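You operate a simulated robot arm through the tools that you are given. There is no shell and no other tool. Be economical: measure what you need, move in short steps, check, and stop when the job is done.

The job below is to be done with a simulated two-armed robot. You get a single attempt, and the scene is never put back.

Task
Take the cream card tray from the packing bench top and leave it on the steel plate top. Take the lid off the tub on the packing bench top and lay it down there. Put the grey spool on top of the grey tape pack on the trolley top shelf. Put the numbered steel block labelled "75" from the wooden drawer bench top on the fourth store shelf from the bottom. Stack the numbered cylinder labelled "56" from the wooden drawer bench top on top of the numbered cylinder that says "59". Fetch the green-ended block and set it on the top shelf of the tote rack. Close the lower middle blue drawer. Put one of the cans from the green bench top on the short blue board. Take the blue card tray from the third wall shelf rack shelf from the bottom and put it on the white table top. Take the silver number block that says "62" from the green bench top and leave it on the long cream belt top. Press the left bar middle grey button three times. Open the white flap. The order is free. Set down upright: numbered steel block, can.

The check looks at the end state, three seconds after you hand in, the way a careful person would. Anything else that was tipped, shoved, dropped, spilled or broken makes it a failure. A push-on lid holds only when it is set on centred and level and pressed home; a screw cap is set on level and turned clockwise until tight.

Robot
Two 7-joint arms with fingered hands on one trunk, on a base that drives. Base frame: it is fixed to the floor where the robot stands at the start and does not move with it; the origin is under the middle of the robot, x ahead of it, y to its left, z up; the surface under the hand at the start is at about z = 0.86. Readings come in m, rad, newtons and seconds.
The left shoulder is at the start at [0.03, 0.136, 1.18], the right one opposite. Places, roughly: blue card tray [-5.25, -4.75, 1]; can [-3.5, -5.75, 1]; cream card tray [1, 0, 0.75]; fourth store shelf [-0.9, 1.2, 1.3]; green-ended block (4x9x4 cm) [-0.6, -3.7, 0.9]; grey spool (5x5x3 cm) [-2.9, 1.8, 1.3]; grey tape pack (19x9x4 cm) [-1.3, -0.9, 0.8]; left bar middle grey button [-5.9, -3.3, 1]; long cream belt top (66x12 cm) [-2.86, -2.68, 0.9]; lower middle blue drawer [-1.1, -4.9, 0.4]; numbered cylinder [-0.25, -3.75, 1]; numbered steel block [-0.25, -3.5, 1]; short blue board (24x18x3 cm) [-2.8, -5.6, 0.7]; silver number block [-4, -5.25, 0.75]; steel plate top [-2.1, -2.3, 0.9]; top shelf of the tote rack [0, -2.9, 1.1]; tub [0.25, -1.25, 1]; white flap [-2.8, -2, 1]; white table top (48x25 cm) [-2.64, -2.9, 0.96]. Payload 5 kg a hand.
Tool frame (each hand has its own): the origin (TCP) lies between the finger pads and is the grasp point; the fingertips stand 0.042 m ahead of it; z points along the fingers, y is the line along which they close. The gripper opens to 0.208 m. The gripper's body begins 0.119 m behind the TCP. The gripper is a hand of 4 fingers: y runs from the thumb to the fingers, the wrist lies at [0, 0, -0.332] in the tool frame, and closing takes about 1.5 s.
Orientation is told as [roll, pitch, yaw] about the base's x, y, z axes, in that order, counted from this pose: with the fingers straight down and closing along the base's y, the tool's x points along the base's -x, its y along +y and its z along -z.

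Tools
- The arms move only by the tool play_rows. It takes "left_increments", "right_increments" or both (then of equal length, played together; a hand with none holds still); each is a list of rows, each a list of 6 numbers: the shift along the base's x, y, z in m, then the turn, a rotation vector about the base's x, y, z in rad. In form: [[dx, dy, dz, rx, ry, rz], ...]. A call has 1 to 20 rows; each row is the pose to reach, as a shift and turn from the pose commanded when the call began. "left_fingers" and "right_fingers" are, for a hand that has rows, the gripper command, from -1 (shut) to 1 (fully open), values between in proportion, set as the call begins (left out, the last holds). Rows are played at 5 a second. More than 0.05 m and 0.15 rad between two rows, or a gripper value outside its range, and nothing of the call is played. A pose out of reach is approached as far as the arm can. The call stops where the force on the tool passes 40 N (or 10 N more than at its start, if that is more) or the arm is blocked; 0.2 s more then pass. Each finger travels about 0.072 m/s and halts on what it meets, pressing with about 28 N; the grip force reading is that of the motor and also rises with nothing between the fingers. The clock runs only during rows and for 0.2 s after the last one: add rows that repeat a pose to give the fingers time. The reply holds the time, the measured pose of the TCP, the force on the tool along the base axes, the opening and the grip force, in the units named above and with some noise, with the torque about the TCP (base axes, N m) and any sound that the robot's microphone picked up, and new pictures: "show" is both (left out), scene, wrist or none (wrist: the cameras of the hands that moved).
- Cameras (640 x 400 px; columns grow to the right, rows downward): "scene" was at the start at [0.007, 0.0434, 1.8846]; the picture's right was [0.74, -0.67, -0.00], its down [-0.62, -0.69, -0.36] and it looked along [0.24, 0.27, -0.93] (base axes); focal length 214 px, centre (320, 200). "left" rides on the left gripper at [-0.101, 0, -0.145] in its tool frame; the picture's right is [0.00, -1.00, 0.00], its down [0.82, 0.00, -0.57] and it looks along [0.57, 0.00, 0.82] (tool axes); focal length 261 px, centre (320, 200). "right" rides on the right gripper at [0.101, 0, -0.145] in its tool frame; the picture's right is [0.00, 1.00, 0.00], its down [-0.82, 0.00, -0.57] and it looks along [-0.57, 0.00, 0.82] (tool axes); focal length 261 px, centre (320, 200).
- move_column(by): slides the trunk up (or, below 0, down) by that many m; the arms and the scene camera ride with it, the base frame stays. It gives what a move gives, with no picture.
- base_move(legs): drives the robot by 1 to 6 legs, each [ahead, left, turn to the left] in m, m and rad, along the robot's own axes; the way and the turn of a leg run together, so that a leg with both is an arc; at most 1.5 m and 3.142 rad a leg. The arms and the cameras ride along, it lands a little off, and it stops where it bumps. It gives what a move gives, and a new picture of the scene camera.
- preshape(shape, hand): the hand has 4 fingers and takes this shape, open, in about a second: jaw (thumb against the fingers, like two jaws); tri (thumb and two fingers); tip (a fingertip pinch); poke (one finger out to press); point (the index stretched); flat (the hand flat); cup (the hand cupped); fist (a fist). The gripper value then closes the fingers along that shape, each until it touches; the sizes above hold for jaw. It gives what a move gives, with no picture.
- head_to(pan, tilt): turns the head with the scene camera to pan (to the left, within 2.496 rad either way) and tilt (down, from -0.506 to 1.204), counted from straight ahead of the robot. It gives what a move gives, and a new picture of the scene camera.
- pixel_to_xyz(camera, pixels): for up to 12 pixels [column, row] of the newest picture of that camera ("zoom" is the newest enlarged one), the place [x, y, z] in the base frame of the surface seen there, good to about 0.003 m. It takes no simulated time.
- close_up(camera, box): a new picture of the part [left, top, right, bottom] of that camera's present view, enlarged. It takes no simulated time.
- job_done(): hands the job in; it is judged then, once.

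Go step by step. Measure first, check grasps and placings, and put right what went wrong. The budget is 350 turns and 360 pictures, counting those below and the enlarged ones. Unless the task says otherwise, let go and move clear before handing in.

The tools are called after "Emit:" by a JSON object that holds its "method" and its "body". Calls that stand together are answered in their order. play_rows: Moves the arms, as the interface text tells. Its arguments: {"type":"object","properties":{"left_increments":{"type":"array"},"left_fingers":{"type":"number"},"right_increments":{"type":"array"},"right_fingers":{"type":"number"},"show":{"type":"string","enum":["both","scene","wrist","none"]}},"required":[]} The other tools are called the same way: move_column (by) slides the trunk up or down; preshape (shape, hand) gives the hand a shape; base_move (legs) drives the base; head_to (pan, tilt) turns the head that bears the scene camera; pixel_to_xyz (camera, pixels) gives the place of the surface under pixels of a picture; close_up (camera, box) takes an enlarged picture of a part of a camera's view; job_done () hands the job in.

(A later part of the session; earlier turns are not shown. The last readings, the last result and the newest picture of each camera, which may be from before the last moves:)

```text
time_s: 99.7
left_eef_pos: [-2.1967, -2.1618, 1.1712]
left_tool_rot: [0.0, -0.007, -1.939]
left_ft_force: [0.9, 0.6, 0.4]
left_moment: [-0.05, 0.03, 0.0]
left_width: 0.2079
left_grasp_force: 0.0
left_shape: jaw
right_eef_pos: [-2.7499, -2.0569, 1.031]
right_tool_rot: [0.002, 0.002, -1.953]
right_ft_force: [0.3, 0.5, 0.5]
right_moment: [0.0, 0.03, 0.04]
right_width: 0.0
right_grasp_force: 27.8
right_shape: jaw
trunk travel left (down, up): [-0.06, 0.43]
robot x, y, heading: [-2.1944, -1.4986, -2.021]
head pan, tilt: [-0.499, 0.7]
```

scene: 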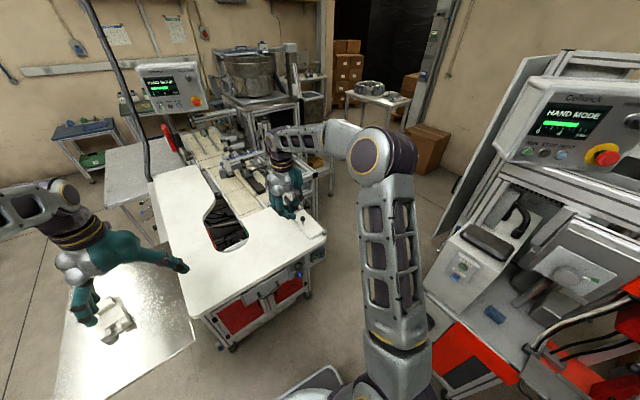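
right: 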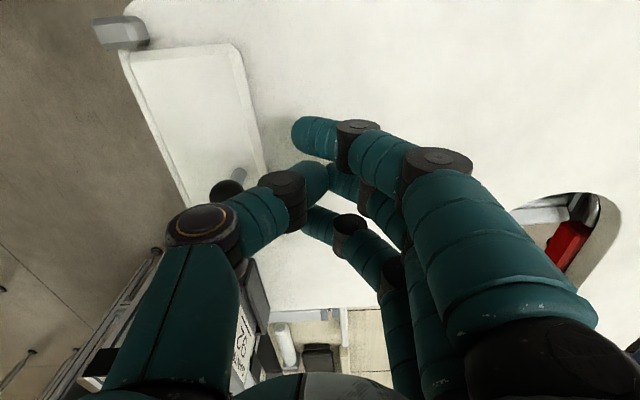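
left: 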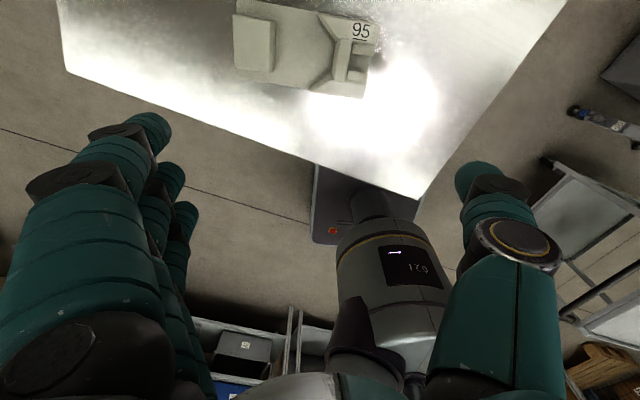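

I push toward the hinge in small steps.

Emit:
{"method": "play_rows", "body": {"right_increments": [[-0.019, 0.006, 0, 0, 0, 0], [-0.038, 0.012, 0, 0, 0, 0], [-0.048, 0.015, 0, 0, 0, 0], [-0.057, 0.018, 0.0, 0, 0, 0], [-0.067, 0.021, 0.0, 0, 0, 0], [-0.076, 0.024, 0.0, 0, 0, 0]], "show": "wrist"}}

```text
time_s: 101.0
left_eef_pos: [-2.194, -2.1611, 1.1714]
left_tool_rot: [0.001, -0.008, -1.936]
left_ft_force: [-0.4, -0.2, 0.5]
left_moment: [0.04, -0.08, -0.01]
left_width: 0.2079
left_grasp_force: 0.0
left_shape: jaw
right_eef_pos: [-2.8106, -2.0376, 1.0374]
right_tool_rot: [0.007, 0.002, -1.95]
right_ft_force: [21.1, 8.6, 19.2]
right_moment: [0.11, -0.04, -0.08]
right_width: 0.0001
right_grasp_force: 27.7
right_shape: jaw
trunk travel left (down, up): [-0.06, 0.43]
robot x, y, heading: [-2.1895, -1.4985, -2.022]
head pan, tilt: [-0.499, 0.7]
stopped in row 6 (right hand): the force on the tool passed its limit at 43 N (the readings are from after the stop); the commanded pose is now the measured one
```

right: 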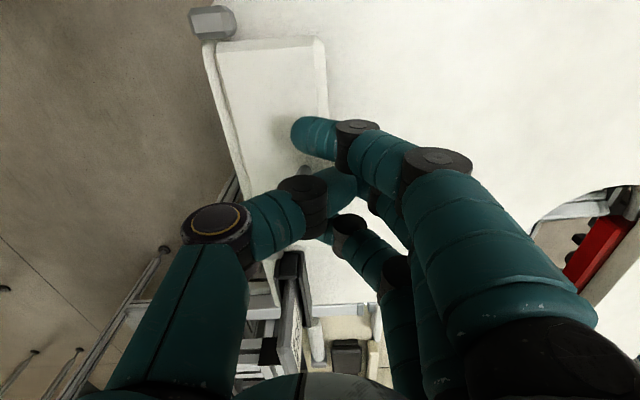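

Contact came with 20 N each horizontally and up. I enlarge the scene view to see what the knob is doing.

Emit:
{"method": "close_up", "body": {"camera": "scene", "box": [250, 160, 350, 260]}}

```text
4.00 times, centred on (300, 210) of scene
```

zoom: 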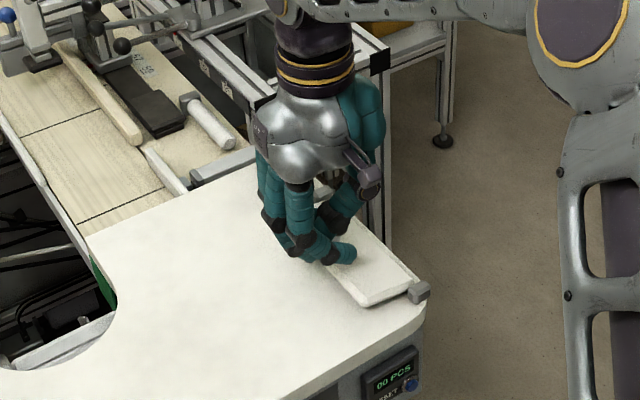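

The outer fingertips met the flap itself. I back off and rise, then use a single outstretched finger (poke) to push the knob above the plate.

Emit:
{"method": "play_rows", "body": {"right_increments": [[0.019, -0.006, 0.005, 0, 0, 0], [0.048, -0.015, 0.02, 0, 0, 0], [0.067, -0.021, 0.05, 0, 0, 0], [0.067, -0.021, 0.09, 0, 0, 0]], "show": "none"}}

Emit:
{"method": "preshape", "body": {"hand": "right", "shape": "poke"}}

Emit:
{"method": "play_rows", "body": {"right_increments": [[0, 0, 0.002, 0, 0, 0], [0, 0, 0.002, 0, 0, 0]], "show": "wrist"}}

```text
time_s: 102.0
left_eef_pos: [-2.1944, -2.1622, 1.1711]
left_tool_rot: [0.0, -0.01, -1.936]
left_ft_force: [0.6, 0.5, -0.1]
left_moment: [-0.07, 0.05, -0.02]
left_width: 0.208
left_grasp_force: 0.0
left_shape: jaw
right_eef_pos: [-2.7493, -2.0587, 1.124]
right_tool_rot: [0.003, 0.001, -1.951]
right_ft_force: [0.1, 1.3, 0.4]
right_moment: [-0.08, 0.09, 0.01]
right_width: 0.0001
right_grasp_force: 27.9
right_shape: jaw
trunk travel left (down, up): [-0.06, 0.43]
robot x, y, heading: [-2.1946, -1.5027, -2.021]
head pan, tilt: [-0.499, 0.7]
```

```text
time_s: 102.9
left_eef_pos: [-2.1962, -2.1614, 1.1702]
left_tool_rot: [0.001, -0.008, -1.937]
left_ft_force: [-0.2, 0.9, -0.2]
left_moment: [0.01, 0.02, 0.01]
left_width: 0.208
left_grasp_force: 0.0
left_shape: jaw
right_eef_pos: [-2.7499, -2.0597, 1.1225]
right_tool_rot: [0.004, 0.002, -1.951]
right_ft_force: [-1.1, 0.1, 0.1]
right_moment: [-0.02, 0.0, -0.01]
right_width: 0.0002
right_grasp_force: 0.0
right_shape: poke
trunk travel left (down, up): [-0.06, 0.43]
robot x, y, heading: [-2.1931, -1.4992, -2.021]
head pan, tilt: [-0.499, 0.7]
```

```text
time_s: 103.5
left_eef_pos: [-2.1951, -2.1628, 1.17]
left_tool_rot: [0.0, -0.007, -1.938]
left_ft_force: [-0.2, -0.7, 0.8]
left_moment: [0.04, -0.01, 0.0]
left_width: 0.2079
left_grasp_force: 0.2
left_shape: jaw
right_eef_pos: [-2.7507, -2.06, 1.1245]
right_tool_rot: [0.004, 0.001, -1.949]
right_ft_force: [-0.3, 0.3, 0.3]
right_moment: [0.01, -0.01, -0.01]
right_width: 0.0
right_grasp_force: 0.0
right_shape: poke
trunk travel left (down, up): [-0.06, 0.43]
robot x, y, heading: [-2.1906, -1.5005, -2.023]
head pan, tilt: [-0.499, 0.7]
```

right: 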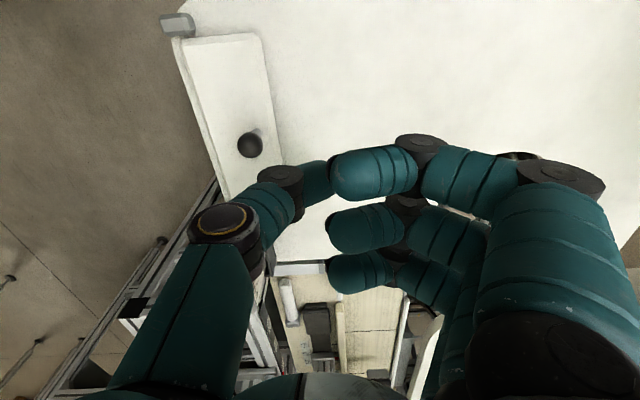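

The shape is still closed by my last −1 command. I open it to see the poke finger.

Emit:
{"method": "play_rows", "body": {"right_increments": [[0, 0, 0.002, 0, 0, 0], [0, 0, 0.002, 0, 0, 0], [0, 0, 0.002, 0, 0, 0], [0, 0, 0.002, 0, 0, 0], [0, 0, 0.002, 0, 0, 0]], "right_fingers": 1, "show": "wrist"}}

```text
time_s: 104.7
left_eef_pos: [-2.1963, -2.1631, 1.171]
left_tool_rot: [0.001, -0.006, -1.937]
left_ft_force: [0.4, -0.3, 0.5]
left_moment: [-0.02, -0.02, 0.0]
left_width: 0.208
left_grasp_force: 0.0
left_shape: jaw
right_eef_pos: [-2.7493, -2.0596, 1.1271]
right_tool_rot: [0.005, 0.001, -1.952]
right_ft_force: [0.0, 0.9, -0.4]
right_moment: [0.0, -0.03, 0.01]
right_width: 0.0002
right_grasp_force: 0.1
right_shape: poke
trunk travel left (down, up): [-0.06, 0.43]
robot x, y, heading: [-2.19, -1.5023, -2.02]
head pan, tilt: [-0.499, 0.7]
```

right: 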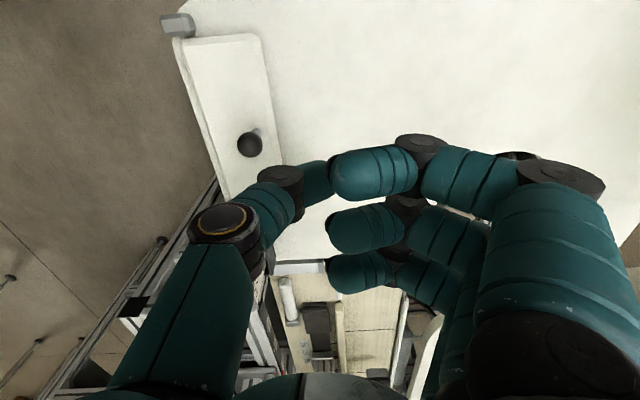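

In poke the thumb tip is the pusher but it slants the wrong way for this push; turning the hand by −1.5 rad lets the thumb push sideways. I turn in place above the table.

Emit:
{"method": "play_rows", "body": {"right_increments": [[0, 0, 0.01, 0, 0, -0.14], [0, 0, 0.02, 0, 0, -0.28], [0, 0, 0.02, 0, 0, -0.42], [0, 0, 0.02, 0, 0, -0.56], [0, 0, 0.02, 0, 0, -0.7], [0, 0, 0.02, 0, 0, -0.84], [0, 0, 0.02, 0, 0, -0.98], [0, 0, 0.02, 0, 0, -1.12], [0, 0, 0.02, 0, 0, -1.26], [0, 0, 0.02, 0, 0, -1.4], [0, 0, 0.02, 0, 0, -1.5], [0, 0, 0.02, 0, 0, -1.5]], "show": "wrist"}}

```text
time_s: 107.3
left_eef_pos: [-2.1957, -2.1624, 1.171]
left_tool_rot: [0.001, -0.007, -1.938]
left_ft_force: [0.0, 0.1, 0.0]
left_moment: [-0.02, 0.0, -0.01]
left_width: 0.2079
left_grasp_force: 0.0
left_shape: jaw
right_eef_pos: [-2.7506, -2.0587, 1.1486]
right_tool_rot: [0.002, 0.002, 2.829]
right_ft_force: [-0.5, 0.5, 0.2]
right_moment: [-0.02, 0.02, 0.0]
right_width: 0.0002
right_grasp_force: 0.1
right_shape: poke
trunk travel left (down, up): [-0.06, 0.43]
robot x, y, heading: [-2.193, -1.4961, -2.022]
head pan, tilt: [-0.499, 0.7]
```

right: 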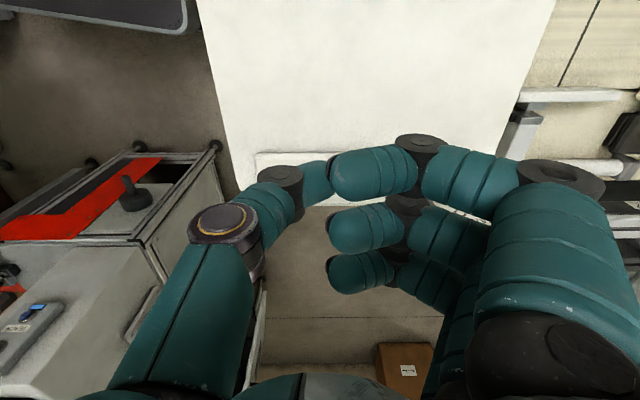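

The curled fingers would lead here. I try "point" (stretched index), which should stand out well below the rest.

Emit:
{"method": "preshape", "body": {"hand": "right", "shape": "point"}}

Emit:
{"method": "play_rows", "body": {"right_increments": [[0, 0, 0.002, 0, 0, 0], [0, 0, 0.002, 0, 0, 0]], "show": "both"}}

Emit:
{"method": "close_up", "body": {"camera": "scene", "box": [240, 120, 360, 250]}}

```text
time_s: 108.2
left_eef_pos: [-2.1967, -2.1627, 1.1709]
left_tool_rot: [0.0, -0.007, -1.937]
left_ft_force: [-0.2, 0.0, -0.8]
left_moment: [-0.02, -0.01, 0.0]
left_width: 0.2079
left_grasp_force: 0.1
left_shape: jaw
right_eef_pos: [-2.7508, -2.0587, 1.1488]
right_tool_rot: [0.004, 0.002, 2.83]
right_ft_force: [0.7, 0.4, 0.0]
right_moment: [0.04, -0.02, -0.03]
right_width: 0.2017
right_grasp_force: 0.0
right_shape: point
trunk travel left (down, up): [-0.06, 0.43]
robot x, y, heading: [-2.1941, -1.4988, -2.026]
head pan, tilt: [-0.499, 0.7]
```

```text
time_s: 108.8
left_eef_pos: [-2.1962, -2.1628, 1.1707]
left_tool_rot: [-0.001, -0.008, -1.936]
left_ft_force: [-0.3, 0.1, 0.2]
left_moment: [0.04, 0.01, -0.02]
left_width: 0.2079
left_grasp_force: 0.0
left_shape: jaw
right_eef_pos: [-2.7496, -2.0588, 1.1503]
right_tool_rot: [0.004, 0.001, 2.83]
right_ft_force: [0.4, 0.6, -0.4]
right_moment: [0.06, 0.01, 0.02]
right_width: 0.2019
right_grasp_force: 0.1
right_shape: point
trunk travel left (down, up): [-0.06, 0.43]
robot x, y, heading: [-2.1907, -1.4968, -2.023]
head pan, tilt: [-0.499, 0.7]
```

scene: 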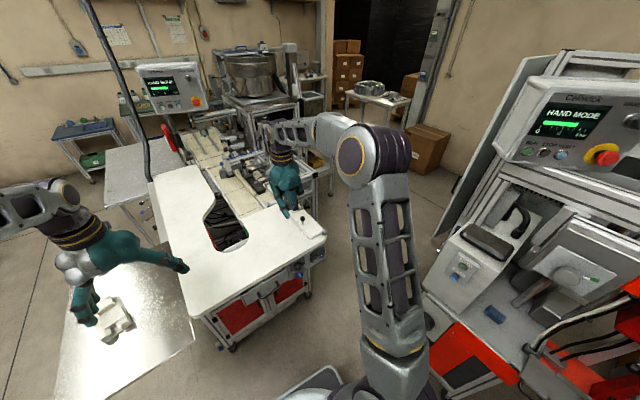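
right: 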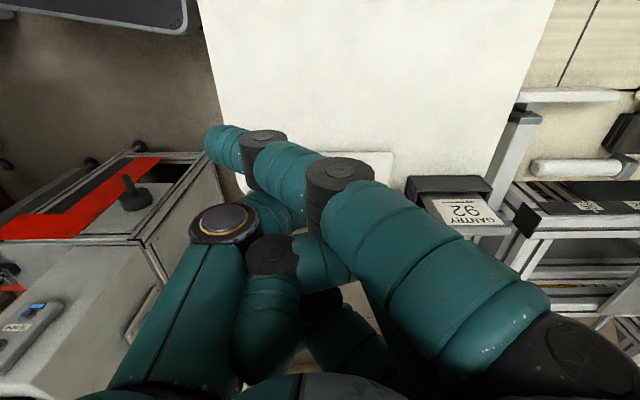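

```text
3.08 times, centred on (300, 185) of scene
```

zoom: 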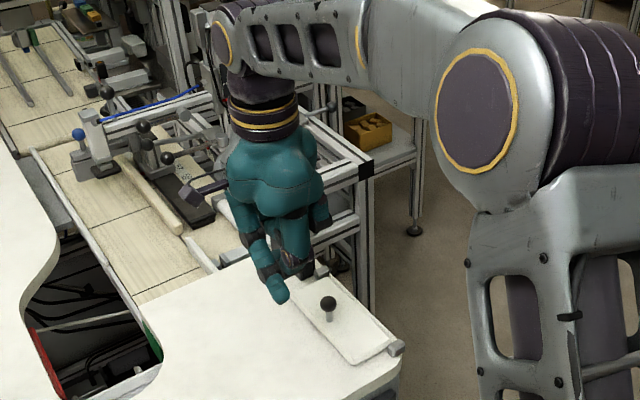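

The index now stands out alone; its tip at zoom (278,297), the knob at (328,303). I measure both.

Emit:
{"method": "pixel_to_xyz", "body": {"camera": "zoom", "pixels": [[278, 297], [283, 285], [328, 302], [330, 316], [270, 275], [282, 302], [255, 250]]}}

Emit:
{"method": "pixel_to_xyz", "body": {"camera": "right", "pixels": [[225, 140], [215, 150], [240, 140], [290, 170]]}}

```text
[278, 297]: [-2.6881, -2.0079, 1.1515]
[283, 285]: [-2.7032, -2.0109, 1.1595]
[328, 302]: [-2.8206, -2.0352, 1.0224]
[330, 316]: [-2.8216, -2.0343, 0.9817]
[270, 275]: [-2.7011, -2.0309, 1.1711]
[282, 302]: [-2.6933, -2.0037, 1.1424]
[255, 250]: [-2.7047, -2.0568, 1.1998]
```

```text
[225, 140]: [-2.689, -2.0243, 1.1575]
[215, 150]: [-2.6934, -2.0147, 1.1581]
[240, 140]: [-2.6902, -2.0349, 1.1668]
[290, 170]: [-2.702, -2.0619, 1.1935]
```

The tip is at TCP +(0.053,0.051,−0.015). I check the height of the "92" card stand near the path.

Emit:
{"method": "pixel_to_xyz", "body": {"camera": "right", "pixels": [[440, 195], [490, 200], [480, 215], [415, 190], [450, 178], [500, 155], [545, 195]]}}

Emit:
{"method": "pixel_to_xyz", "body": {"camera": "zoom", "pixels": [[300, 260], [295, 275], [312, 265], [325, 215], [245, 225], [300, 250]]}}

```text
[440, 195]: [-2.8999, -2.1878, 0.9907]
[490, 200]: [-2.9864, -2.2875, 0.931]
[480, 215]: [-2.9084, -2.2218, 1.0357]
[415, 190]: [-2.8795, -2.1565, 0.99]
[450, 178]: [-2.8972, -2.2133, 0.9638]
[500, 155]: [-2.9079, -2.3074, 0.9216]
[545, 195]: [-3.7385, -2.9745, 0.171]
```

```text
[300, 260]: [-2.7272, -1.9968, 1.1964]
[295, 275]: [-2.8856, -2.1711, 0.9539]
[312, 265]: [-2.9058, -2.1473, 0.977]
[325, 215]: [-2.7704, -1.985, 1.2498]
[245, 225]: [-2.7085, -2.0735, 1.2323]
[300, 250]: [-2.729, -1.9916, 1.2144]
```

The rest of the hand stays ≥6 cm above the fingertip, clear of the stand (top 1.04). I place the tip 5 cm in front of the knob and lower it to z≈0.99.

Emit:
{"method": "play_rows", "body": {"right_increments": [[-0.035, -0.02, -0.02, 0, 0, 0], [-0.07, -0.04, -0.04, 0, 0, 0], [-0.075, -0.043, -0.08, 0, 0, 0], [-0.075, -0.043, -0.12, 0, 0, 0], [-0.075, -0.043, -0.143, 0, 0, 0], [-0.075, -0.043, -0.143, 0, 0, 0]], "show": "none"}}

Emit:
{"method": "close_up", "body": {"camera": "scene", "box": [250, 140, 350, 240]}}

```text
time_s: 110.2
left_eef_pos: [-2.1952, -2.1622, 1.1711]
left_tool_rot: [-0.001, -0.007, -1.939]
left_ft_force: [-0.1, 0.1, -0.1]
left_moment: [-0.05, 0.02, 0.0]
left_width: 0.2078
left_grasp_force: 0.0
left_shape: jaw
right_eef_pos: [-2.8229, -2.0997, 1.0089]
right_tool_rot: [0.004, 0.002, 2.831]
right_ft_force: [-0.4, 0.7, 0.0]
right_moment: [-0.02, 0.01, -0.02]
right_width: 0.2016
right_grasp_force: 0.1
right_shape: point
trunk travel left (down, up): [-0.06, 0.43]
robot x, y, heading: [-2.1923, -1.4977, -2.025]
head pan, tilt: [-0.499, 0.7]
```

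```text
4.00 times, centred on (300, 190) of scene
```

zoom: 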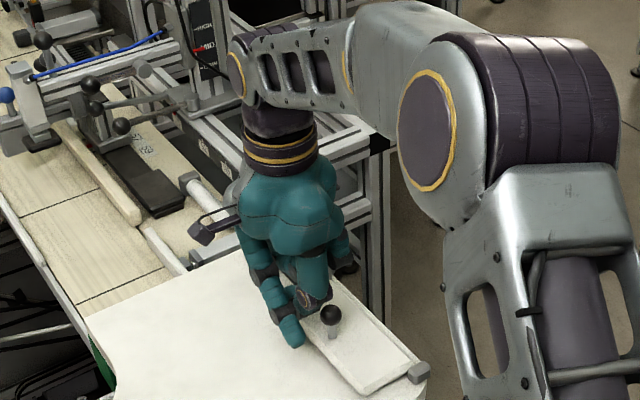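

The tip is in front of the knob. I push toward the hinge in small steps, rising slightly.

Emit:
{"method": "play_rows", "body": {"right_increments": [[-0.019, 0.006, 0, 0, 0, 0], [-0.033, 0.01, 0, 0, 0, 0], [-0.043, 0.013, 0.003, 0, 0, 0], [-0.052, 0.016, 0.008, 0, 0, 0], [-0.062, 0.019, 0.012, 0, 0, 0], [-0.072, 0.022, 0.016, 0, 0, 0]], "show": "none"}}

Emit:
{"method": "close_up", "body": {"camera": "scene", "box": [250, 140, 350, 240]}}

```text
time_s: 111.6
left_eef_pos: [-2.1942, -2.1627, 1.1697]
left_tool_rot: [0.001, -0.007, -1.937]
left_ft_force: [-0.9, -0.2, 0.5]
left_moment: [0.0, 0.03, 0.0]
left_width: 0.2078
left_grasp_force: 0.2
left_shape: jaw
right_eef_pos: [-2.8964, -2.0787, 1.0277]
right_tool_rot: [0.006, -0.002, 2.834]
right_ft_force: [2.6, -14.3, 18.1]
right_moment: [0.94, -0.8, -0.47]
right_width: 0.2017
right_grasp_force: 0.0
right_shape: point
trunk travel left (down, up): [-0.06, 0.43]
robot x, y, heading: [-2.1907, -1.5004, -2.022]
head pan, tilt: [-0.499, 0.7]
```

```text
4.00 times, centred on (300, 190) of scene
```

zoom: 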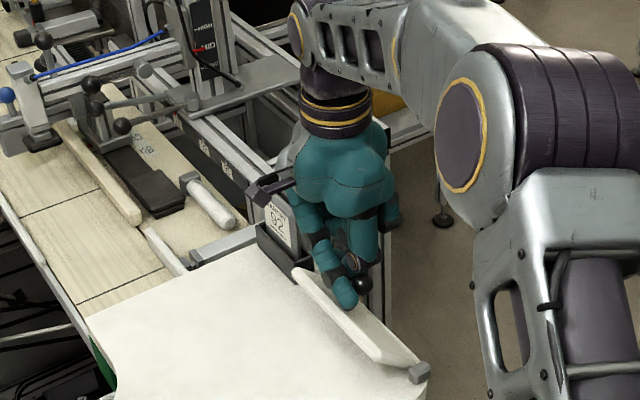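

The flap is swinging up, with the fingertip behind the stem and knob now on the far side. I continue along the arc over the hinge.

Emit:
{"method": "play_rows", "body": {"right_increments": [[-0.01, 0.003, 0.004, 0, 0, 0], [-0.019, 0.006, 0.006, 0, 0, 0], [-0.029, 0.009, 0.006, 0, 0, 0], [-0.038, 0.012, 0.005, 0, 0, 0], [-0.048, 0.015, 0.002, 0, 0, 0], [-0.055, 0.017, -0.004, 0, 0, 0], [-0.06, 0.019, -0.01, 0, 0, 0]], "show": "none"}}

Emit:
{"method": "close_up", "body": {"camera": "scene", "box": [250, 140, 350, 240]}}

```text
time_s: 113.2
left_eef_pos: [-2.1953, -2.1628, 1.1713]
left_tool_rot: [-0.001, -0.01, -1.937]
left_ft_force: [-0.8, 0.2, -0.4]
left_moment: [-0.01, -0.04, -0.01]
left_width: 0.208
left_grasp_force: 0.1
left_shape: jaw
right_eef_pos: [-2.955, -2.0613, 1.0156]
right_tool_rot: [0.006, 0.001, 2.831]
right_ft_force: [3.8, 2.1, 13.0]
right_moment: [0.67, -0.71, -0.03]
right_width: 0.2016
right_grasp_force: 0.0
right_shape: point
trunk travel left (down, up): [-0.06, 0.43]
robot x, y, heading: [-2.1919, -1.5014, -2.018]
head pan, tilt: [-0.499, 0.7]
```

```text
4.00 times, centred on (300, 190) of scene
```

zoom: 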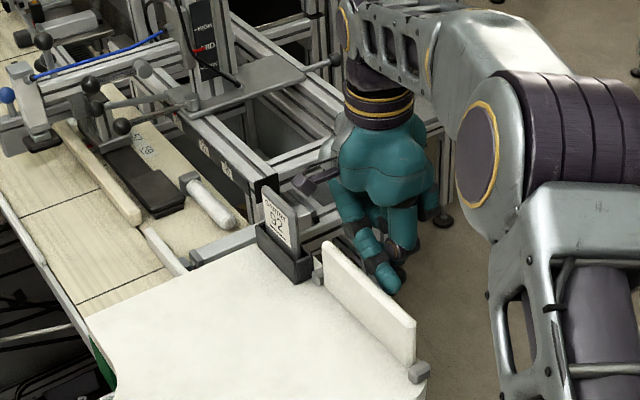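

The flap is about vertical now. I press a little farther down and back to reach its stop.

Emit:
{"method": "play_rows", "body": {"right_increments": [[-0.005, 0.002, -0.008, 0, 0, 0], [-0.008, 0.003, -0.016, 0, 0, 0], [-0.01, 0.003, -0.024, 0, 0, 0], [-0.01, 0.003, -0.032, 0, 0, 0]], "show": "none"}}

Emit:
{"method": "close_up", "body": {"camera": "scene", "box": [250, 140, 350, 240]}}

```text
time_s: 113.9
left_eef_pos: [-2.1936, -2.1614, 1.1711]
left_tool_rot: [0.0, -0.009, -1.936]
left_ft_force: [-0.1, 0.6, 0.1]
left_moment: [-0.06, -0.1, 0.01]
left_width: 0.2079
left_grasp_force: 0.1
left_shape: jaw
right_eef_pos: [-2.9566, -2.0636, 1.0016]
right_tool_rot: [0.014, 0.009, 2.835]
right_ft_force: [15.0, 3.3, 21.5]
right_moment: [0.83, -0.75, -0.65]
right_width: 0.2017
right_grasp_force: 0.1
right_shape: point
trunk travel left (down, up): [-0.06, 0.43]
robot x, y, heading: [-2.1927, -1.4981, -2.018]
head pan, tilt: [-0.499, 0.7]
stopped in row 3 (right hand): the force on the tool passed its limit at 47 N (the readings are from after the stop); the commanded pose is now the measured one
```

```text
4.00 times, centred on (300, 190) of scene
```

zoom: 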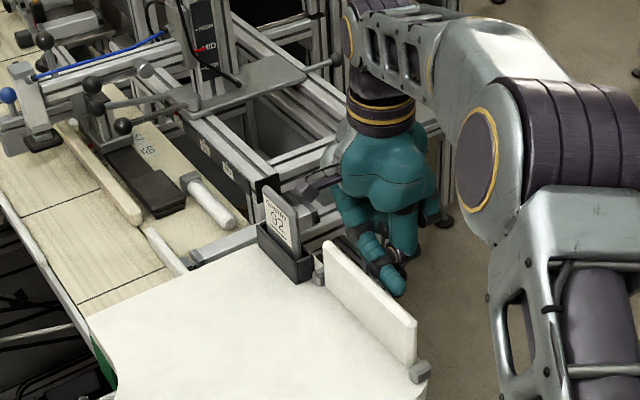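

It is at its stop. I rise straight out and see if it stays.

Emit:
{"method": "play_rows", "body": {"right_increments": [[-0.003, 0, 0.02, 0, 0, 0], [-0.005, 0, 0.05, 0, 0, 0], [-0.005, 0, 0.09, 0, 0, 0], [-0.005, 0, 0.13, 0, 0, 0], [-0.005, 0, 0.17, 0, 0, 0], [0.03, 0.03, 0.18, 0, 0, 0], [0.06, 0.06, 0.18, 0, 0, 0], [0.09, 0.09, 0.18, 0, 0, 0]], "show": "none"}}

Emit:
{"method": "close_up", "body": {"camera": "scene", "box": [240, 140, 360, 240]}}

```text
time_s: 115.7
left_eef_pos: [-2.1927, -2.1602, 1.1716]
left_tool_rot: [0.0, -0.011, -1.937]
left_ft_force: [0.2, 0.5, 0.2]
left_moment: [-0.19, 0.12, 0.03]
left_width: 0.2077
left_grasp_force: 0.1
left_shape: jaw
right_eef_pos: [-2.8699, -1.971, 1.1807]
right_tool_rot: [0.012, 0.005, 2.834]
right_ft_force: [0.2, 1.2, 0.9]
right_moment: [-0.24, 0.19, -0.03]
right_width: 0.2017
right_grasp_force: 0.0
right_shape: point
trunk travel left (down, up): [-0.06, 0.43]
robot x, y, heading: [-2.1935, -1.4991, -2.022]
head pan, tilt: [-0.499, 0.7]
```

```text
4.00 times, centred on (300, 190) of scene
```

zoom: 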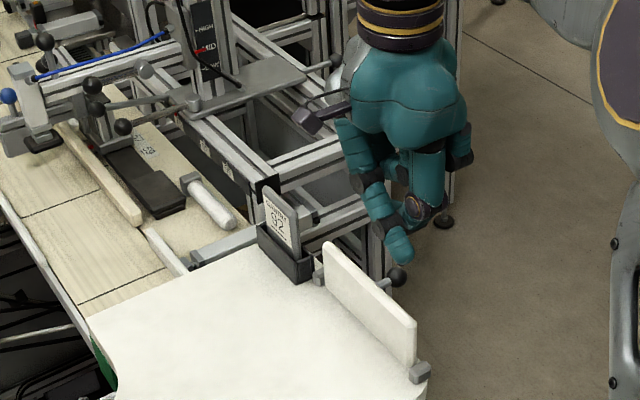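

The flap stays open with its knob pointing away. I bring the right hand back to a neutral pose and the jaw shape.

Emit:
{"method": "play_rows", "body": {"right_increments": [[0.02, 0.02, 0.01, 0, 0, 0.14], [0.04, 0.04, 0.02, 0, 0, 0.28], [0.06, 0.06, 0.03, 0, 0, 0.42], [0.08, 0.08, 0.04, 0, 0, 0.56], [0.1, 0.1, 0.05, 0, 0, 0.7], [0.12, 0.12, 0.05, 0, 0, 0.84], [0.14, 0.14, 0.05, 0, 0, 0.98], [0.16, 0.16, 0.05, 0, 0, 1.12], [0.18, 0.18, 0.05, 0, 0, 1.26], [0.19, 0.2, 0.05, 0, 0, 1.4], [0.19, 0.22, 0.05, 0, 0, 1.5]], "show": "none"}}

Emit:
{"method": "preshape", "body": {"hand": "right", "shape": "jaw"}}

Emit:
{"method": "base_move", "body": {"legs": [[-0.08, 0.4, 0], [-0.07, 0.4, 0], [0, 0.5, 0]]}}

```text
time_s: 118.1
left_eef_pos: [-2.1944, -2.1624, 1.1712]
left_tool_rot: [0.001, -0.008, -1.935]
left_ft_force: [-0.1, 0.3, -0.2]
left_moment: [-0.07, -0.02, 0.0]
left_width: 0.2081
left_grasp_force: 0.0
left_shape: jaw
right_eef_pos: [-2.6808, -1.7523, 1.2291]
right_tool_rot: [0.009, 0.004, -1.946]
right_ft_force: [-0.1, 0.8, -0.2]
right_moment: [-0.09, -0.01, 0.02]
right_width: 0.2018
right_grasp_force: 0.1
right_shape: point
trunk travel left (down, up): [-0.06, 0.43]
robot x, y, heading: [-2.1959, -1.4995, -2.02]
head pan, tilt: [-0.499, 0.7]
```

```text
time_s: 119.0
left_eef_pos: [-2.1944, -2.1619, 1.1707]
left_tool_rot: [0.001, -0.006, -1.935]
left_ft_force: [0.5, 0.2, 0.8]
left_moment: [-0.01, -0.03, -0.01]
left_width: 0.208
left_grasp_force: 0.0
left_shape: jaw
right_eef_pos: [-2.6815, -1.7542, 1.2279]
right_tool_rot: [0.01, 0.006, -1.95]
right_ft_force: [-0.3, -0.2, 0.9]
right_moment: [-0.01, -0.01, 0.01]
right_width: 0.2078
right_grasp_force: 0.1
right_shape: jaw
trunk travel left (down, up): [-0.06, 0.43]
robot x, y, heading: [-2.1899, -1.5032, -2.019]
head pan, tilt: [-0.499, 0.7]
```

```text
time_s: 126.1
left_eef_pos: [-0.9496, -2.5648, 1.1713]
left_tool_rot: [0.001, -0.008, -1.919]
left_ft_force: [0.6, 0.3, -0.7]
left_moment: [0.05, 0.08, -0.01]
left_width: 0.208
left_grasp_force: 0.0
left_shape: jaw
right_eef_pos: [-1.4429, -2.1655, 1.2289]
right_tool_rot: [0.008, 0.005, -1.931]
right_ft_force: [0.3, -0.5, -0.4]
right_moment: [0.05, 0.08, 0.0]
right_width: 0.2079
right_grasp_force: 0.0
right_shape: jaw
trunk travel left (down, up): [-0.06, 0.43]
robot x, y, heading: [-0.9605, -1.9024, -2.005]
head pan, tilt: [-0.499, 0.7]
```

scene: 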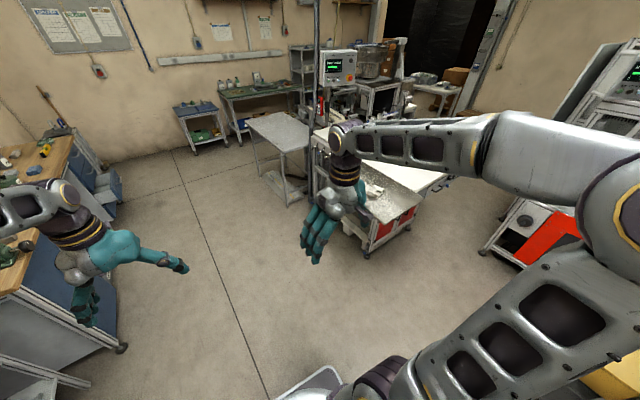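

I check the aisle widths ahead before driving south.

Emit:
{"method": "pixel_to_xyz", "body": {"camera": "scene", "pixels": [[120, 350], [60, 170], [115, 200], [270, 185], [290, 205], [195, 155], [230, 130], [280, 95], [245, 120], [400, 75], [300, 60]]}}

Emit:
{"method": "close_up", "body": {"camera": "scene", "box": [160, 20, 480, 220]}}

```text
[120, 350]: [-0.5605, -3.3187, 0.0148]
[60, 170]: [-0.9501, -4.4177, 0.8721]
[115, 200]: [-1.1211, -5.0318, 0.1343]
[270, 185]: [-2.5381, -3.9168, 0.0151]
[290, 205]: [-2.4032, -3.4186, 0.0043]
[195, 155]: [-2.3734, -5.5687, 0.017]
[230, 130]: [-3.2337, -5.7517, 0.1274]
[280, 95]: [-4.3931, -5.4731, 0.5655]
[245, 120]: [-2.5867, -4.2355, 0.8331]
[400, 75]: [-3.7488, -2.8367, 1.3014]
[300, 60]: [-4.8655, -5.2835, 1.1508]
```

```text
2.00 times, centred on (320, 120) of scene
```

zoom: 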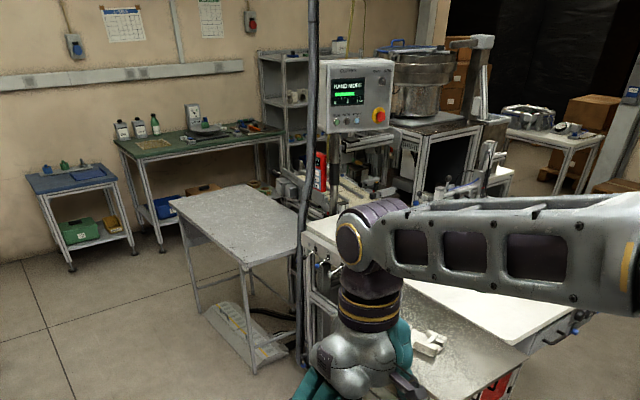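

The way is clear. I drive southwest toward the green bench aisle.

Emit:
{"method": "base_move", "body": {"legs": [[1.45, 0, 0], [0, 0, -0.1], [1.3, 0, 0]]}}

Emit:
{"method": "head_to", "body": {"pan": 0.3, "tilt": 0.6}}

```text
time_s: 140.0
left_eef_pos: [-2.1747, -5.0532, 1.1695]
left_tool_rot: [0.001, -0.007, -1.954]
left_ft_force: [-0.3, -0.9, 0.5]
left_moment: [0.06, 0.0, 0.01]
left_width: 0.2079
left_grasp_force: 0.1
left_shape: jaw
right_eef_pos: [-2.6544, -4.6379, 1.2283]
right_tool_rot: [0.01, 0.006, -1.967]
right_ft_force: [-0.8, -0.1, 0.6]
right_moment: [0.05, -0.03, 0.03]
right_width: 0.2077
right_grasp_force: 0.1
right_shape: jaw
trunk travel left (down, up): [-0.06, 0.43]
robot x, y, heading: [-2.1613, -4.3952, -2.037]
head pan, tilt: [-0.499, 0.7]
```

scene: 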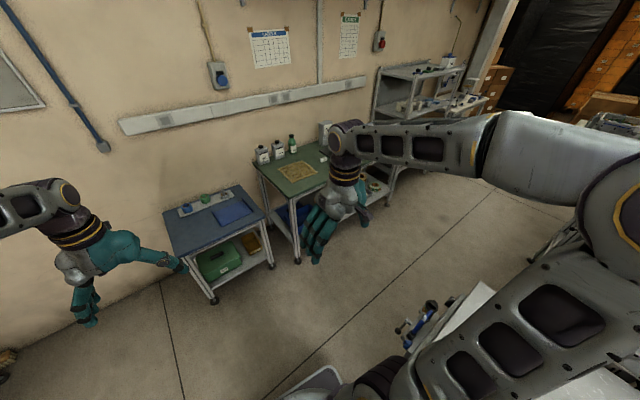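

```text
time_s: 141.2
left_eef_pos: [-2.175, -5.0528, 1.1697]
left_tool_rot: [-0.001, -0.006, -1.954]
left_ft_force: [0.0, 1.2, -0.4]
left_moment: [-0.02, -0.01, -0.02]
left_width: 0.208
left_grasp_force: 0.1
left_shape: jaw
right_eef_pos: [-2.6547, -4.6372, 1.2275]
right_tool_rot: [0.01, 0.006, -1.966]
right_ft_force: [-0.1, -0.1, 0.6]
right_moment: [0.0, 0.0, 0.0]
right_width: 0.2079
right_grasp_force: 0.0
right_shape: jaw
trunk travel left (down, up): [-0.06, 0.43]
robot x, y, heading: [-2.1599, -4.3911, -2.04]
head pan, tilt: [0.3, 0.6]
```

scene: 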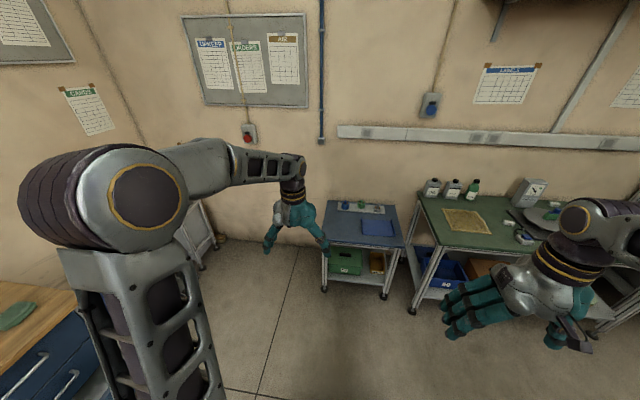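

The bottles/cans are on the green bench at (432–473,187), the blue board on the blue table at (378,228). I face south and slide in front of the green bench.

Emit:
{"method": "base_move", "body": {"legs": [[0, 0, 0.47], [0.45, 0, 0], [0, -0.85, 0]]}}

Emit:
{"method": "head_to", "body": {"pan": -0.1, "tilt": 0.75}}

```text
time_s: 149.3
left_eef_pos: [-2.7015, -5.4542, 1.1711]
left_tool_rot: [0.0, -0.007, -1.477]
left_ft_force: [0.2, -1.0, -0.3]
left_moment: [-0.04, -0.06, -0.03]
left_width: 0.208
left_grasp_force: 0.1
left_shape: jaw
right_eef_pos: [-3.3195, -5.3031, 1.2283]
right_tool_rot: [0.01, 0.005, -1.49]
right_ft_force: [-0.2, -0.1, 0.1]
right_moment: [0.04, -0.06, 0.01]
right_width: 0.208
right_grasp_force: 0.0
right_shape: jaw
trunk travel left (down, up): [-0.06, 0.43]
robot x, y, heading: [-2.9932, -4.8586, -1.563]
head pan, tilt: [0.3, 0.6]
```

scene: 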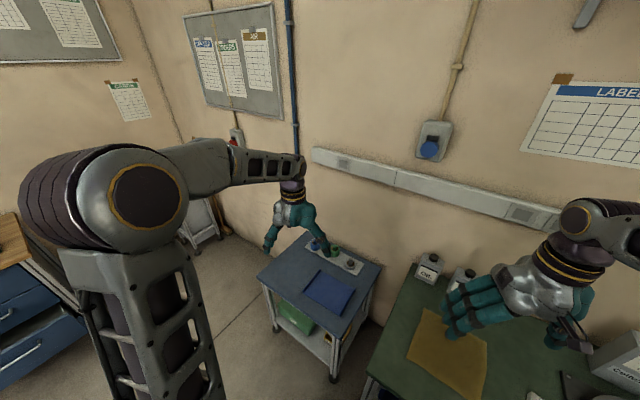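

```text
time_s: 150.2
left_eef_pos: [-2.7016, -5.454, 1.1709]
left_tool_rot: [-0.001, -0.008, -1.475]
left_ft_force: [0.3, -0.5, 0.0]
left_moment: [0.0, -0.01, 0.01]
left_width: 0.2079
left_grasp_force: 0.0
left_shape: jaw
right_eef_pos: [-3.3182, -5.303, 1.2275]
right_tool_rot: [0.011, 0.005, -1.488]
right_ft_force: [-0.7, 0.8, 0.4]
right_moment: [0.01, 0.03, 0.01]
right_width: 0.2081
right_grasp_force: 0.1
right_shape: jaw
trunk travel left (down, up): [-0.06, 0.43]
robot x, y, heading: [-2.9916, -4.8601, -1.558]
head pan, tilt: [-0.099, 0.75]
```

scene: 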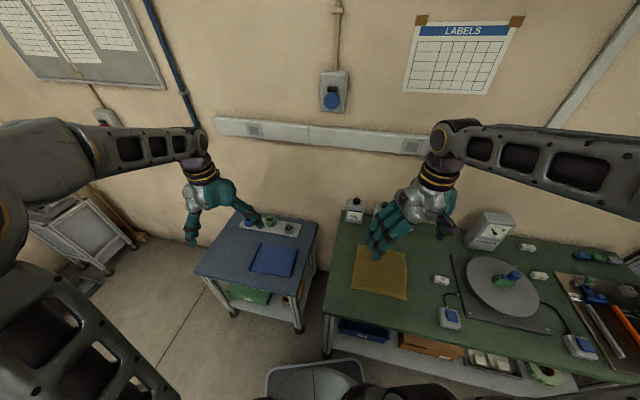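

The right hand hides the cans; I pull it back toward me and enlarge the bench.

Emit:
{"method": "play_rows", "body": {"right_increments": [[-0.04, 0.02, 0, 0, 0, 0], [-0.08, 0.04, 0, 0, 0, 0], [-0.11, 0.07, 0, 0, 0, 0], [-0.14, 0.1, 0, 0, 0, 0], [-0.16, 0.13, 0, 0, 0, 0]], "show": "scene"}}

Emit:
{"method": "close_up", "body": {"camera": "scene", "box": [320, 180, 640, 380]}}

Emit:
{"method": "close_up", "body": {"camera": "scene", "box": [190, 170, 450, 310]}}

```text
time_s: 151.4
left_eef_pos: [-2.7004, -5.4518, 1.1726]
left_tool_rot: [0.0, -0.008, -1.473]
left_ft_force: [-0.3, 1.1, 0.7]
left_moment: [-0.15, -0.01, -0.01]
left_width: 0.2077
left_grasp_force: 0.0
left_shape: jaw
right_eef_pos: [-3.4778, -5.1719, 1.2266]
right_tool_rot: [0.012, 0.006, -1.489]
right_ft_force: [-0.7, 0.9, 0.7]
right_moment: [-0.17, -0.07, 0.01]
right_width: 0.208
right_grasp_force: 0.0
right_shape: jaw
trunk travel left (down, up): [-0.06, 0.43]
robot x, y, heading: [-2.9941, -4.8599, -1.558]
head pan, tilt: [-0.099, 0.75]
```

scene: 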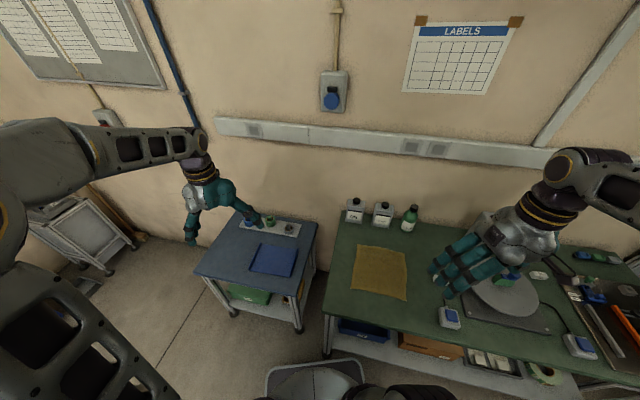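

```text
2.00 times, centred on (480, 280) of scene
```

zoom: 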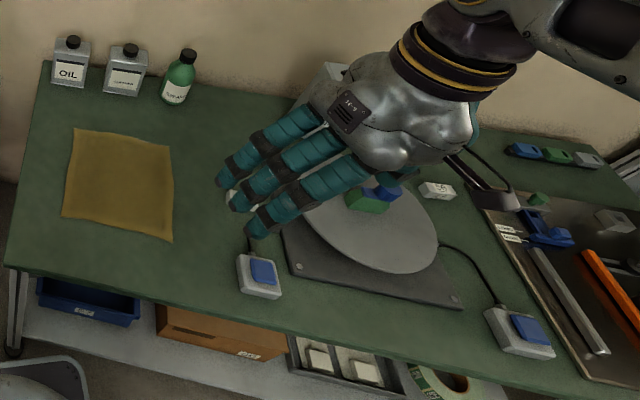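

```text
2.46 times, centred on (320, 240) of scene
```

zoom: 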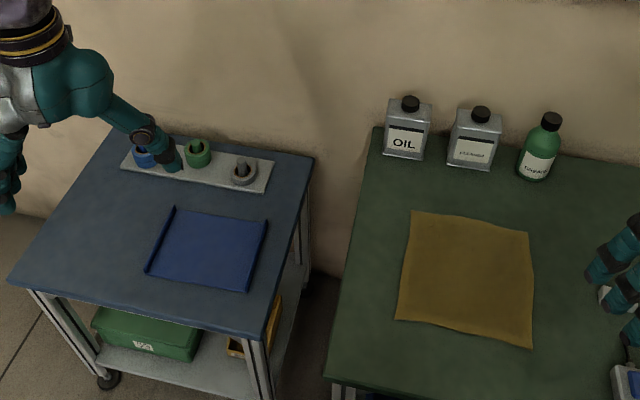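

Two square cans (OIL at zoom (407,130)) and the blue board (205,247) are clear. I measure them.

Emit:
{"method": "pixel_to_xyz", "body": {"camera": "zoom", "pixels": [[410, 103], [388, 110], [430, 112], [385, 155], [422, 160], [385, 165], [174, 207], [266, 222], [248, 290], [148, 272], [205, 248], [150, 220]]}}

Emit:
{"method": "pixel_to_xyz", "body": {"camera": "zoom", "pixels": [[480, 115], [455, 115], [500, 120], [450, 165], [490, 170], [405, 125], [405, 112], [420, 110]]}}

```text
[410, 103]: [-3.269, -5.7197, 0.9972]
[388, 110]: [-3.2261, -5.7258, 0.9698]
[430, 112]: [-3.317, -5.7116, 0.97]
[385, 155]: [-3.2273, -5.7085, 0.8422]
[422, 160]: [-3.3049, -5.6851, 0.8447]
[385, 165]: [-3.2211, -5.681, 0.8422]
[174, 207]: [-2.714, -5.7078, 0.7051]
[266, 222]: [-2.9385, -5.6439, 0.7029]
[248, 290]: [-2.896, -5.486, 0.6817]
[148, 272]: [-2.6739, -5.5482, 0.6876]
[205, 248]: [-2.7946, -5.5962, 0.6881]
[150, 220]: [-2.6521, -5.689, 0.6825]
```

```text
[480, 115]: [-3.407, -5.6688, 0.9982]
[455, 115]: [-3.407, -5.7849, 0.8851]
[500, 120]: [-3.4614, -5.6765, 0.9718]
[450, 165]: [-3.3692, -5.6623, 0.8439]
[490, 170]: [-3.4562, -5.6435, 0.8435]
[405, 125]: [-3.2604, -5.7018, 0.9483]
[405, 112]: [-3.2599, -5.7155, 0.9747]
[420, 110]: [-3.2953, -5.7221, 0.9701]
```

The OIL can stands at about (−3.268,−5.715), 0.085 wide, top 0.97; the board floor is z 0.688. I check the bench front edge before stepping closer.

Emit:
{"method": "pixel_to_xyz", "body": {"camera": "scene", "pixels": [[325, 308], [330, 350], [470, 345], [300, 390], [305, 330], [400, 340]]}}

```text
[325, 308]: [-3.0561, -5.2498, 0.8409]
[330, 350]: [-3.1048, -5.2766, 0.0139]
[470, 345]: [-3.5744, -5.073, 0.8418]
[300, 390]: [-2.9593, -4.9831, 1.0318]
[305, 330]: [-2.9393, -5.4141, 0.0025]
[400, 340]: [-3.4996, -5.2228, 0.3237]
```

The bench is at a slight angle; a 5 cm step ahead is safe. Then I bring the right hand over the OIL can with matching yaw.

Emit:
{"method": "base_move", "body": {"legs": [[0.05, 0, 0]]}}

Emit:
{"method": "play_rows", "body": {"right_increments": [[0.02, -0.045, 0.02, 0, 0, -0.03], [0.04, -0.09, 0.02, 0, 0, -0.06], [0.06, -0.135, 0.02, 0, 0, -0.09], [0.08, -0.18, 0.0, 0, 0, -0.12], [0.1, -0.225, -0.0, 0, 0, -0.15], [0.12, -0.27, -0.0, 0, 0, -0.18], [0.14, -0.315, -0.0, 0, 0, -0.2], [0.16, -0.36, -0.0, 0, 0, -0.22], [0.18, -0.4, -0.0, 0, 0, -0.236], [0.2, -0.44, -0.02, 0, 0, -0.236], [0.205, -0.46, -0.04, 0, 0, -0.236]], "right_fingers": 0.2, "show": "wrist"}}

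```text
time_s: 152.2
left_eef_pos: [-2.7031, -5.4655, 1.1703]
left_tool_rot: [-0.001, -0.008, -1.485]
left_ft_force: [0.4, -1.1, -0.7]
left_moment: [0.12, 0.05, 0.01]
left_width: 0.2078
left_grasp_force: 0.1
left_shape: jaw
right_eef_pos: [-3.4772, -5.1803, 1.2266]
right_tool_rot: [0.008, 0.006, -1.497]
right_ft_force: [1.2, 0.3, 0.2]
right_moment: [0.09, 0.05, -0.03]
right_width: 0.2078
right_grasp_force: 0.0
right_shape: jaw
trunk travel left (down, up): [-0.06, 0.43]
robot x, y, heading: [-2.9904, -4.8688, -1.564]
head pan, tilt: [-0.099, 0.75]
stopped in leg 1: the robot was blocked; the commanded pose is now the measured one
```

scene: 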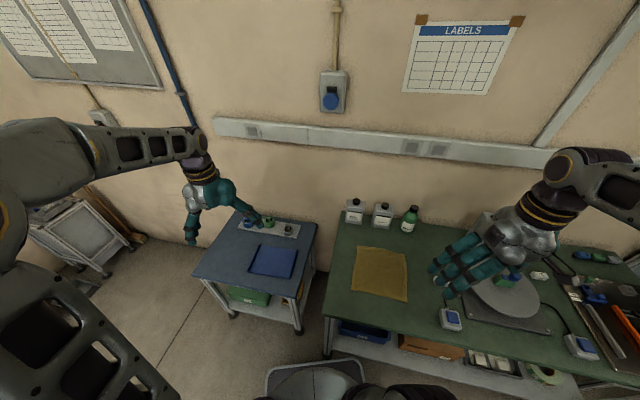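

```text
refused: row 1 steps farther than a row can; nothing moved
```

The base touched the bench after 1 cm, so this is the closest. I move the hand over the can with shorter rows.

Emit:
{"method": "play_rows", "body": {"right_increments": [[0.017, -0.043, 0, 0, 0, -0.03], [0.034, -0.086, 0, 0, 0, -0.06], [0.051, -0.129, 0.0, 0, 0, -0.09], [0.068, -0.172, 0.0, 0, 0, -0.12], [0.085, -0.215, 0, 0, 0, -0.15], [0.102, -0.258, 0, 0, 0, -0.18], [0.119, -0.301, 0, 0, 0, -0.2], [0.136, -0.344, 0, 0, 0, -0.22], [0.153, -0.387, -0.0, 0, 0, -0.236], [0.17, -0.43, -0.02, 0, 0, -0.236], [0.187, -0.473, -0.04, 0, 0, -0.236], [0.187, -0.473, -0.04, 0, 0, -0.236]], "right_fingers": 0.2, "show": "wrist"}}

```text
refused: row 10 steps farther than a row can; nothing moved
```

Emit:
{"method": "play_rows", "body": {"right_increments": [[0.017, -0.043, 0, 0, 0, -0.03], [0.034, -0.086, 0, 0, 0, -0.06], [0.051, -0.129, 0.0, 0, 0, -0.09], [0.068, -0.172, 0.0, 0, 0, -0.12], [0.085, -0.215, 0, 0, 0, -0.15], [0.102, -0.258, 0, 0, 0, -0.18], [0.119, -0.301, 0, 0, 0, -0.2], [0.136, -0.344, 0, 0, 0, -0.22], [0.153, -0.387, -0.01, 0, 0, -0.236], [0.17, -0.43, -0.02, 0, 0, -0.236], [0.187, -0.473, -0.03, 0, 0, -0.236], [0.187, -0.473, -0.03, 0, 0, -0.236]], "right_fingers": 0.2, "show": "wrist"}}

```text
time_s: 154.8
left_eef_pos: [-2.7026, -5.4621, 1.1728]
left_tool_rot: [-0.001, -0.011, -1.484]
left_ft_force: [-0.2, 0.3, 1.0]
left_moment: [-0.15, 0.0, 0.01]
left_width: 0.2079
left_grasp_force: 0.0
left_shape: jaw
right_eef_pos: [-3.2914, -5.6521, 1.1935]
right_tool_rot: [0.01, 0.004, -1.732]
right_ft_force: [-0.2, 1.6, 0.8]
right_moment: [-0.12, -0.05, 0.02]
right_width: 0.1254
right_grasp_force: 0.0
right_shape: jaw
trunk travel left (down, up): [-0.06, 0.43]
robot x, y, heading: [-2.9929, -4.8681, -1.567]
head pan, tilt: [-0.099, 0.75]
```

right: 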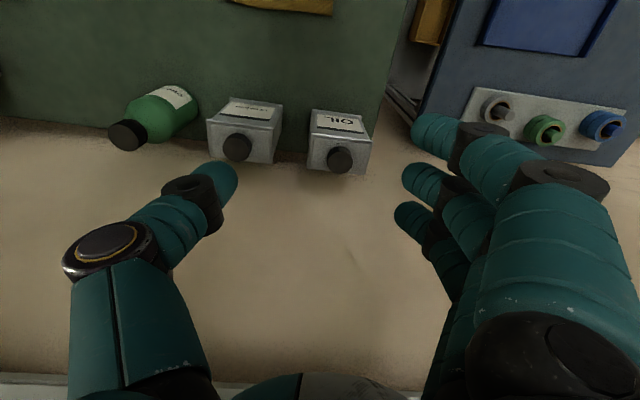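

The OIL can is seen at (338,140), cap (340,160). I measure its top corners.

Emit:
{"method": "pixel_to_xyz", "body": {"camera": "right", "pixels": [[310, 140], [366, 145], [310, 168], [365, 172], [340, 158], [338, 112], [230, 145], [272, 155]]}}

```text
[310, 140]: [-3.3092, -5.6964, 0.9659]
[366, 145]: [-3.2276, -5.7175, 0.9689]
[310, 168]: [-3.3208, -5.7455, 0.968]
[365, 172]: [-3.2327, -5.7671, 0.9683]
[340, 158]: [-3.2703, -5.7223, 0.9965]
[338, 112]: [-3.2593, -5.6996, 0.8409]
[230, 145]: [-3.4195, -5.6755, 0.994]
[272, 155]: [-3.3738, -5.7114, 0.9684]
```

Can centre (−3.273,−5.732), yaw −1.82. I align over it, then descend.

Emit:
{"method": "play_rows", "body": {"right_increments": [[0.01, -0.04, 0, -0.005, 0, -0.045], [0.019, -0.08, 0, -0.01, 0, -0.09], [0.019, -0.08, -0.04, -0.01, 0, -0.09], [0.019, -0.08, -0.08, -0.01, 0, -0.09], [0.019, -0.08, -0.08, -0.01, 0, -0.09]], "show": "wrist"}}

```text
time_s: 156.0
left_eef_pos: [-2.7037, -5.4635, 1.1719]
left_tool_rot: [0.0, -0.008, -1.483]
left_ft_force: [-0.1, 1.1, -0.6]
left_moment: [-0.08, 0.0, -0.04]
left_width: 0.2077
left_grasp_force: 0.0
left_shape: jaw
right_eef_pos: [-3.2725, -5.7298, 1.114]
right_tool_rot: [0.011, -0.006, -1.825]
right_ft_force: [-0.9, 0.7, 1.3]
right_moment: [-0.08, -0.01, 0.0]
right_width: 0.1251
right_grasp_force: 0.1
right_shape: jaw
trunk travel left (down, up): [-0.06, 0.43]
robot x, y, heading: [-2.9887, -4.8655, -1.565]
head pan, tilt: [-0.099, 0.75]
```

right: 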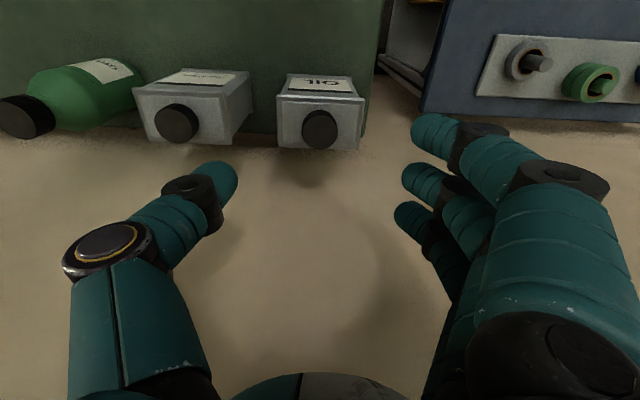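

Centred. I descend to z≈0.925.

Emit:
{"method": "play_rows", "body": {"right_increments": [[0, 0, -0.04, 0, 0, 0], [0, -0.001, -0.08, 0, 0, 0], [0, -0.001, -0.12, 0, 0, 0], [0, -0.001, -0.16, 0, 0, 0], [0, -0.001, -0.188, 0, 0, 0], [0, -0.001, -0.188, 0, 0, 0]], "show": "wrist"}}

```text
time_s: 157.4
left_eef_pos: [-2.7025, -5.4645, 1.1713]
left_tool_rot: [0.0, -0.009, -1.484]
left_ft_force: [0.1, -0.2, -0.2]
left_moment: [-0.03, -0.01, -0.03]
left_width: 0.208
left_grasp_force: 0.0
left_shape: jaw
right_eef_pos: [-3.2741, -5.7346, 0.9291]
right_tool_rot: [0.011, -0.006, -1.825]
right_ft_force: [0.3, 0.4, 0.4]
right_moment: [-0.05, 0.02, 0.02]
right_width: 0.1248
right_grasp_force: 0.1
right_shape: jaw
trunk travel left (down, up): [-0.06, 0.43]
robot x, y, heading: [-2.9932, -4.867, -1.567]
head pan, tilt: [-0.099, 0.75]
```

right: 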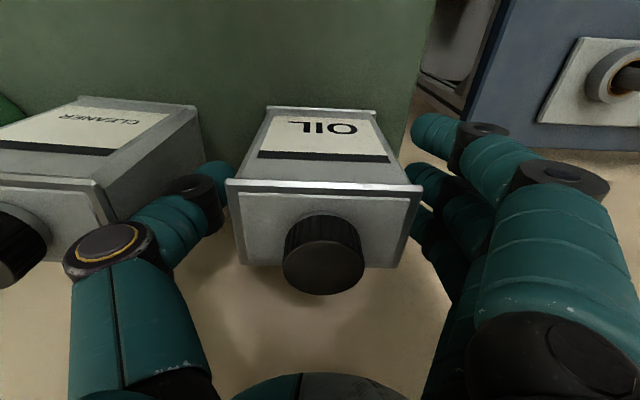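

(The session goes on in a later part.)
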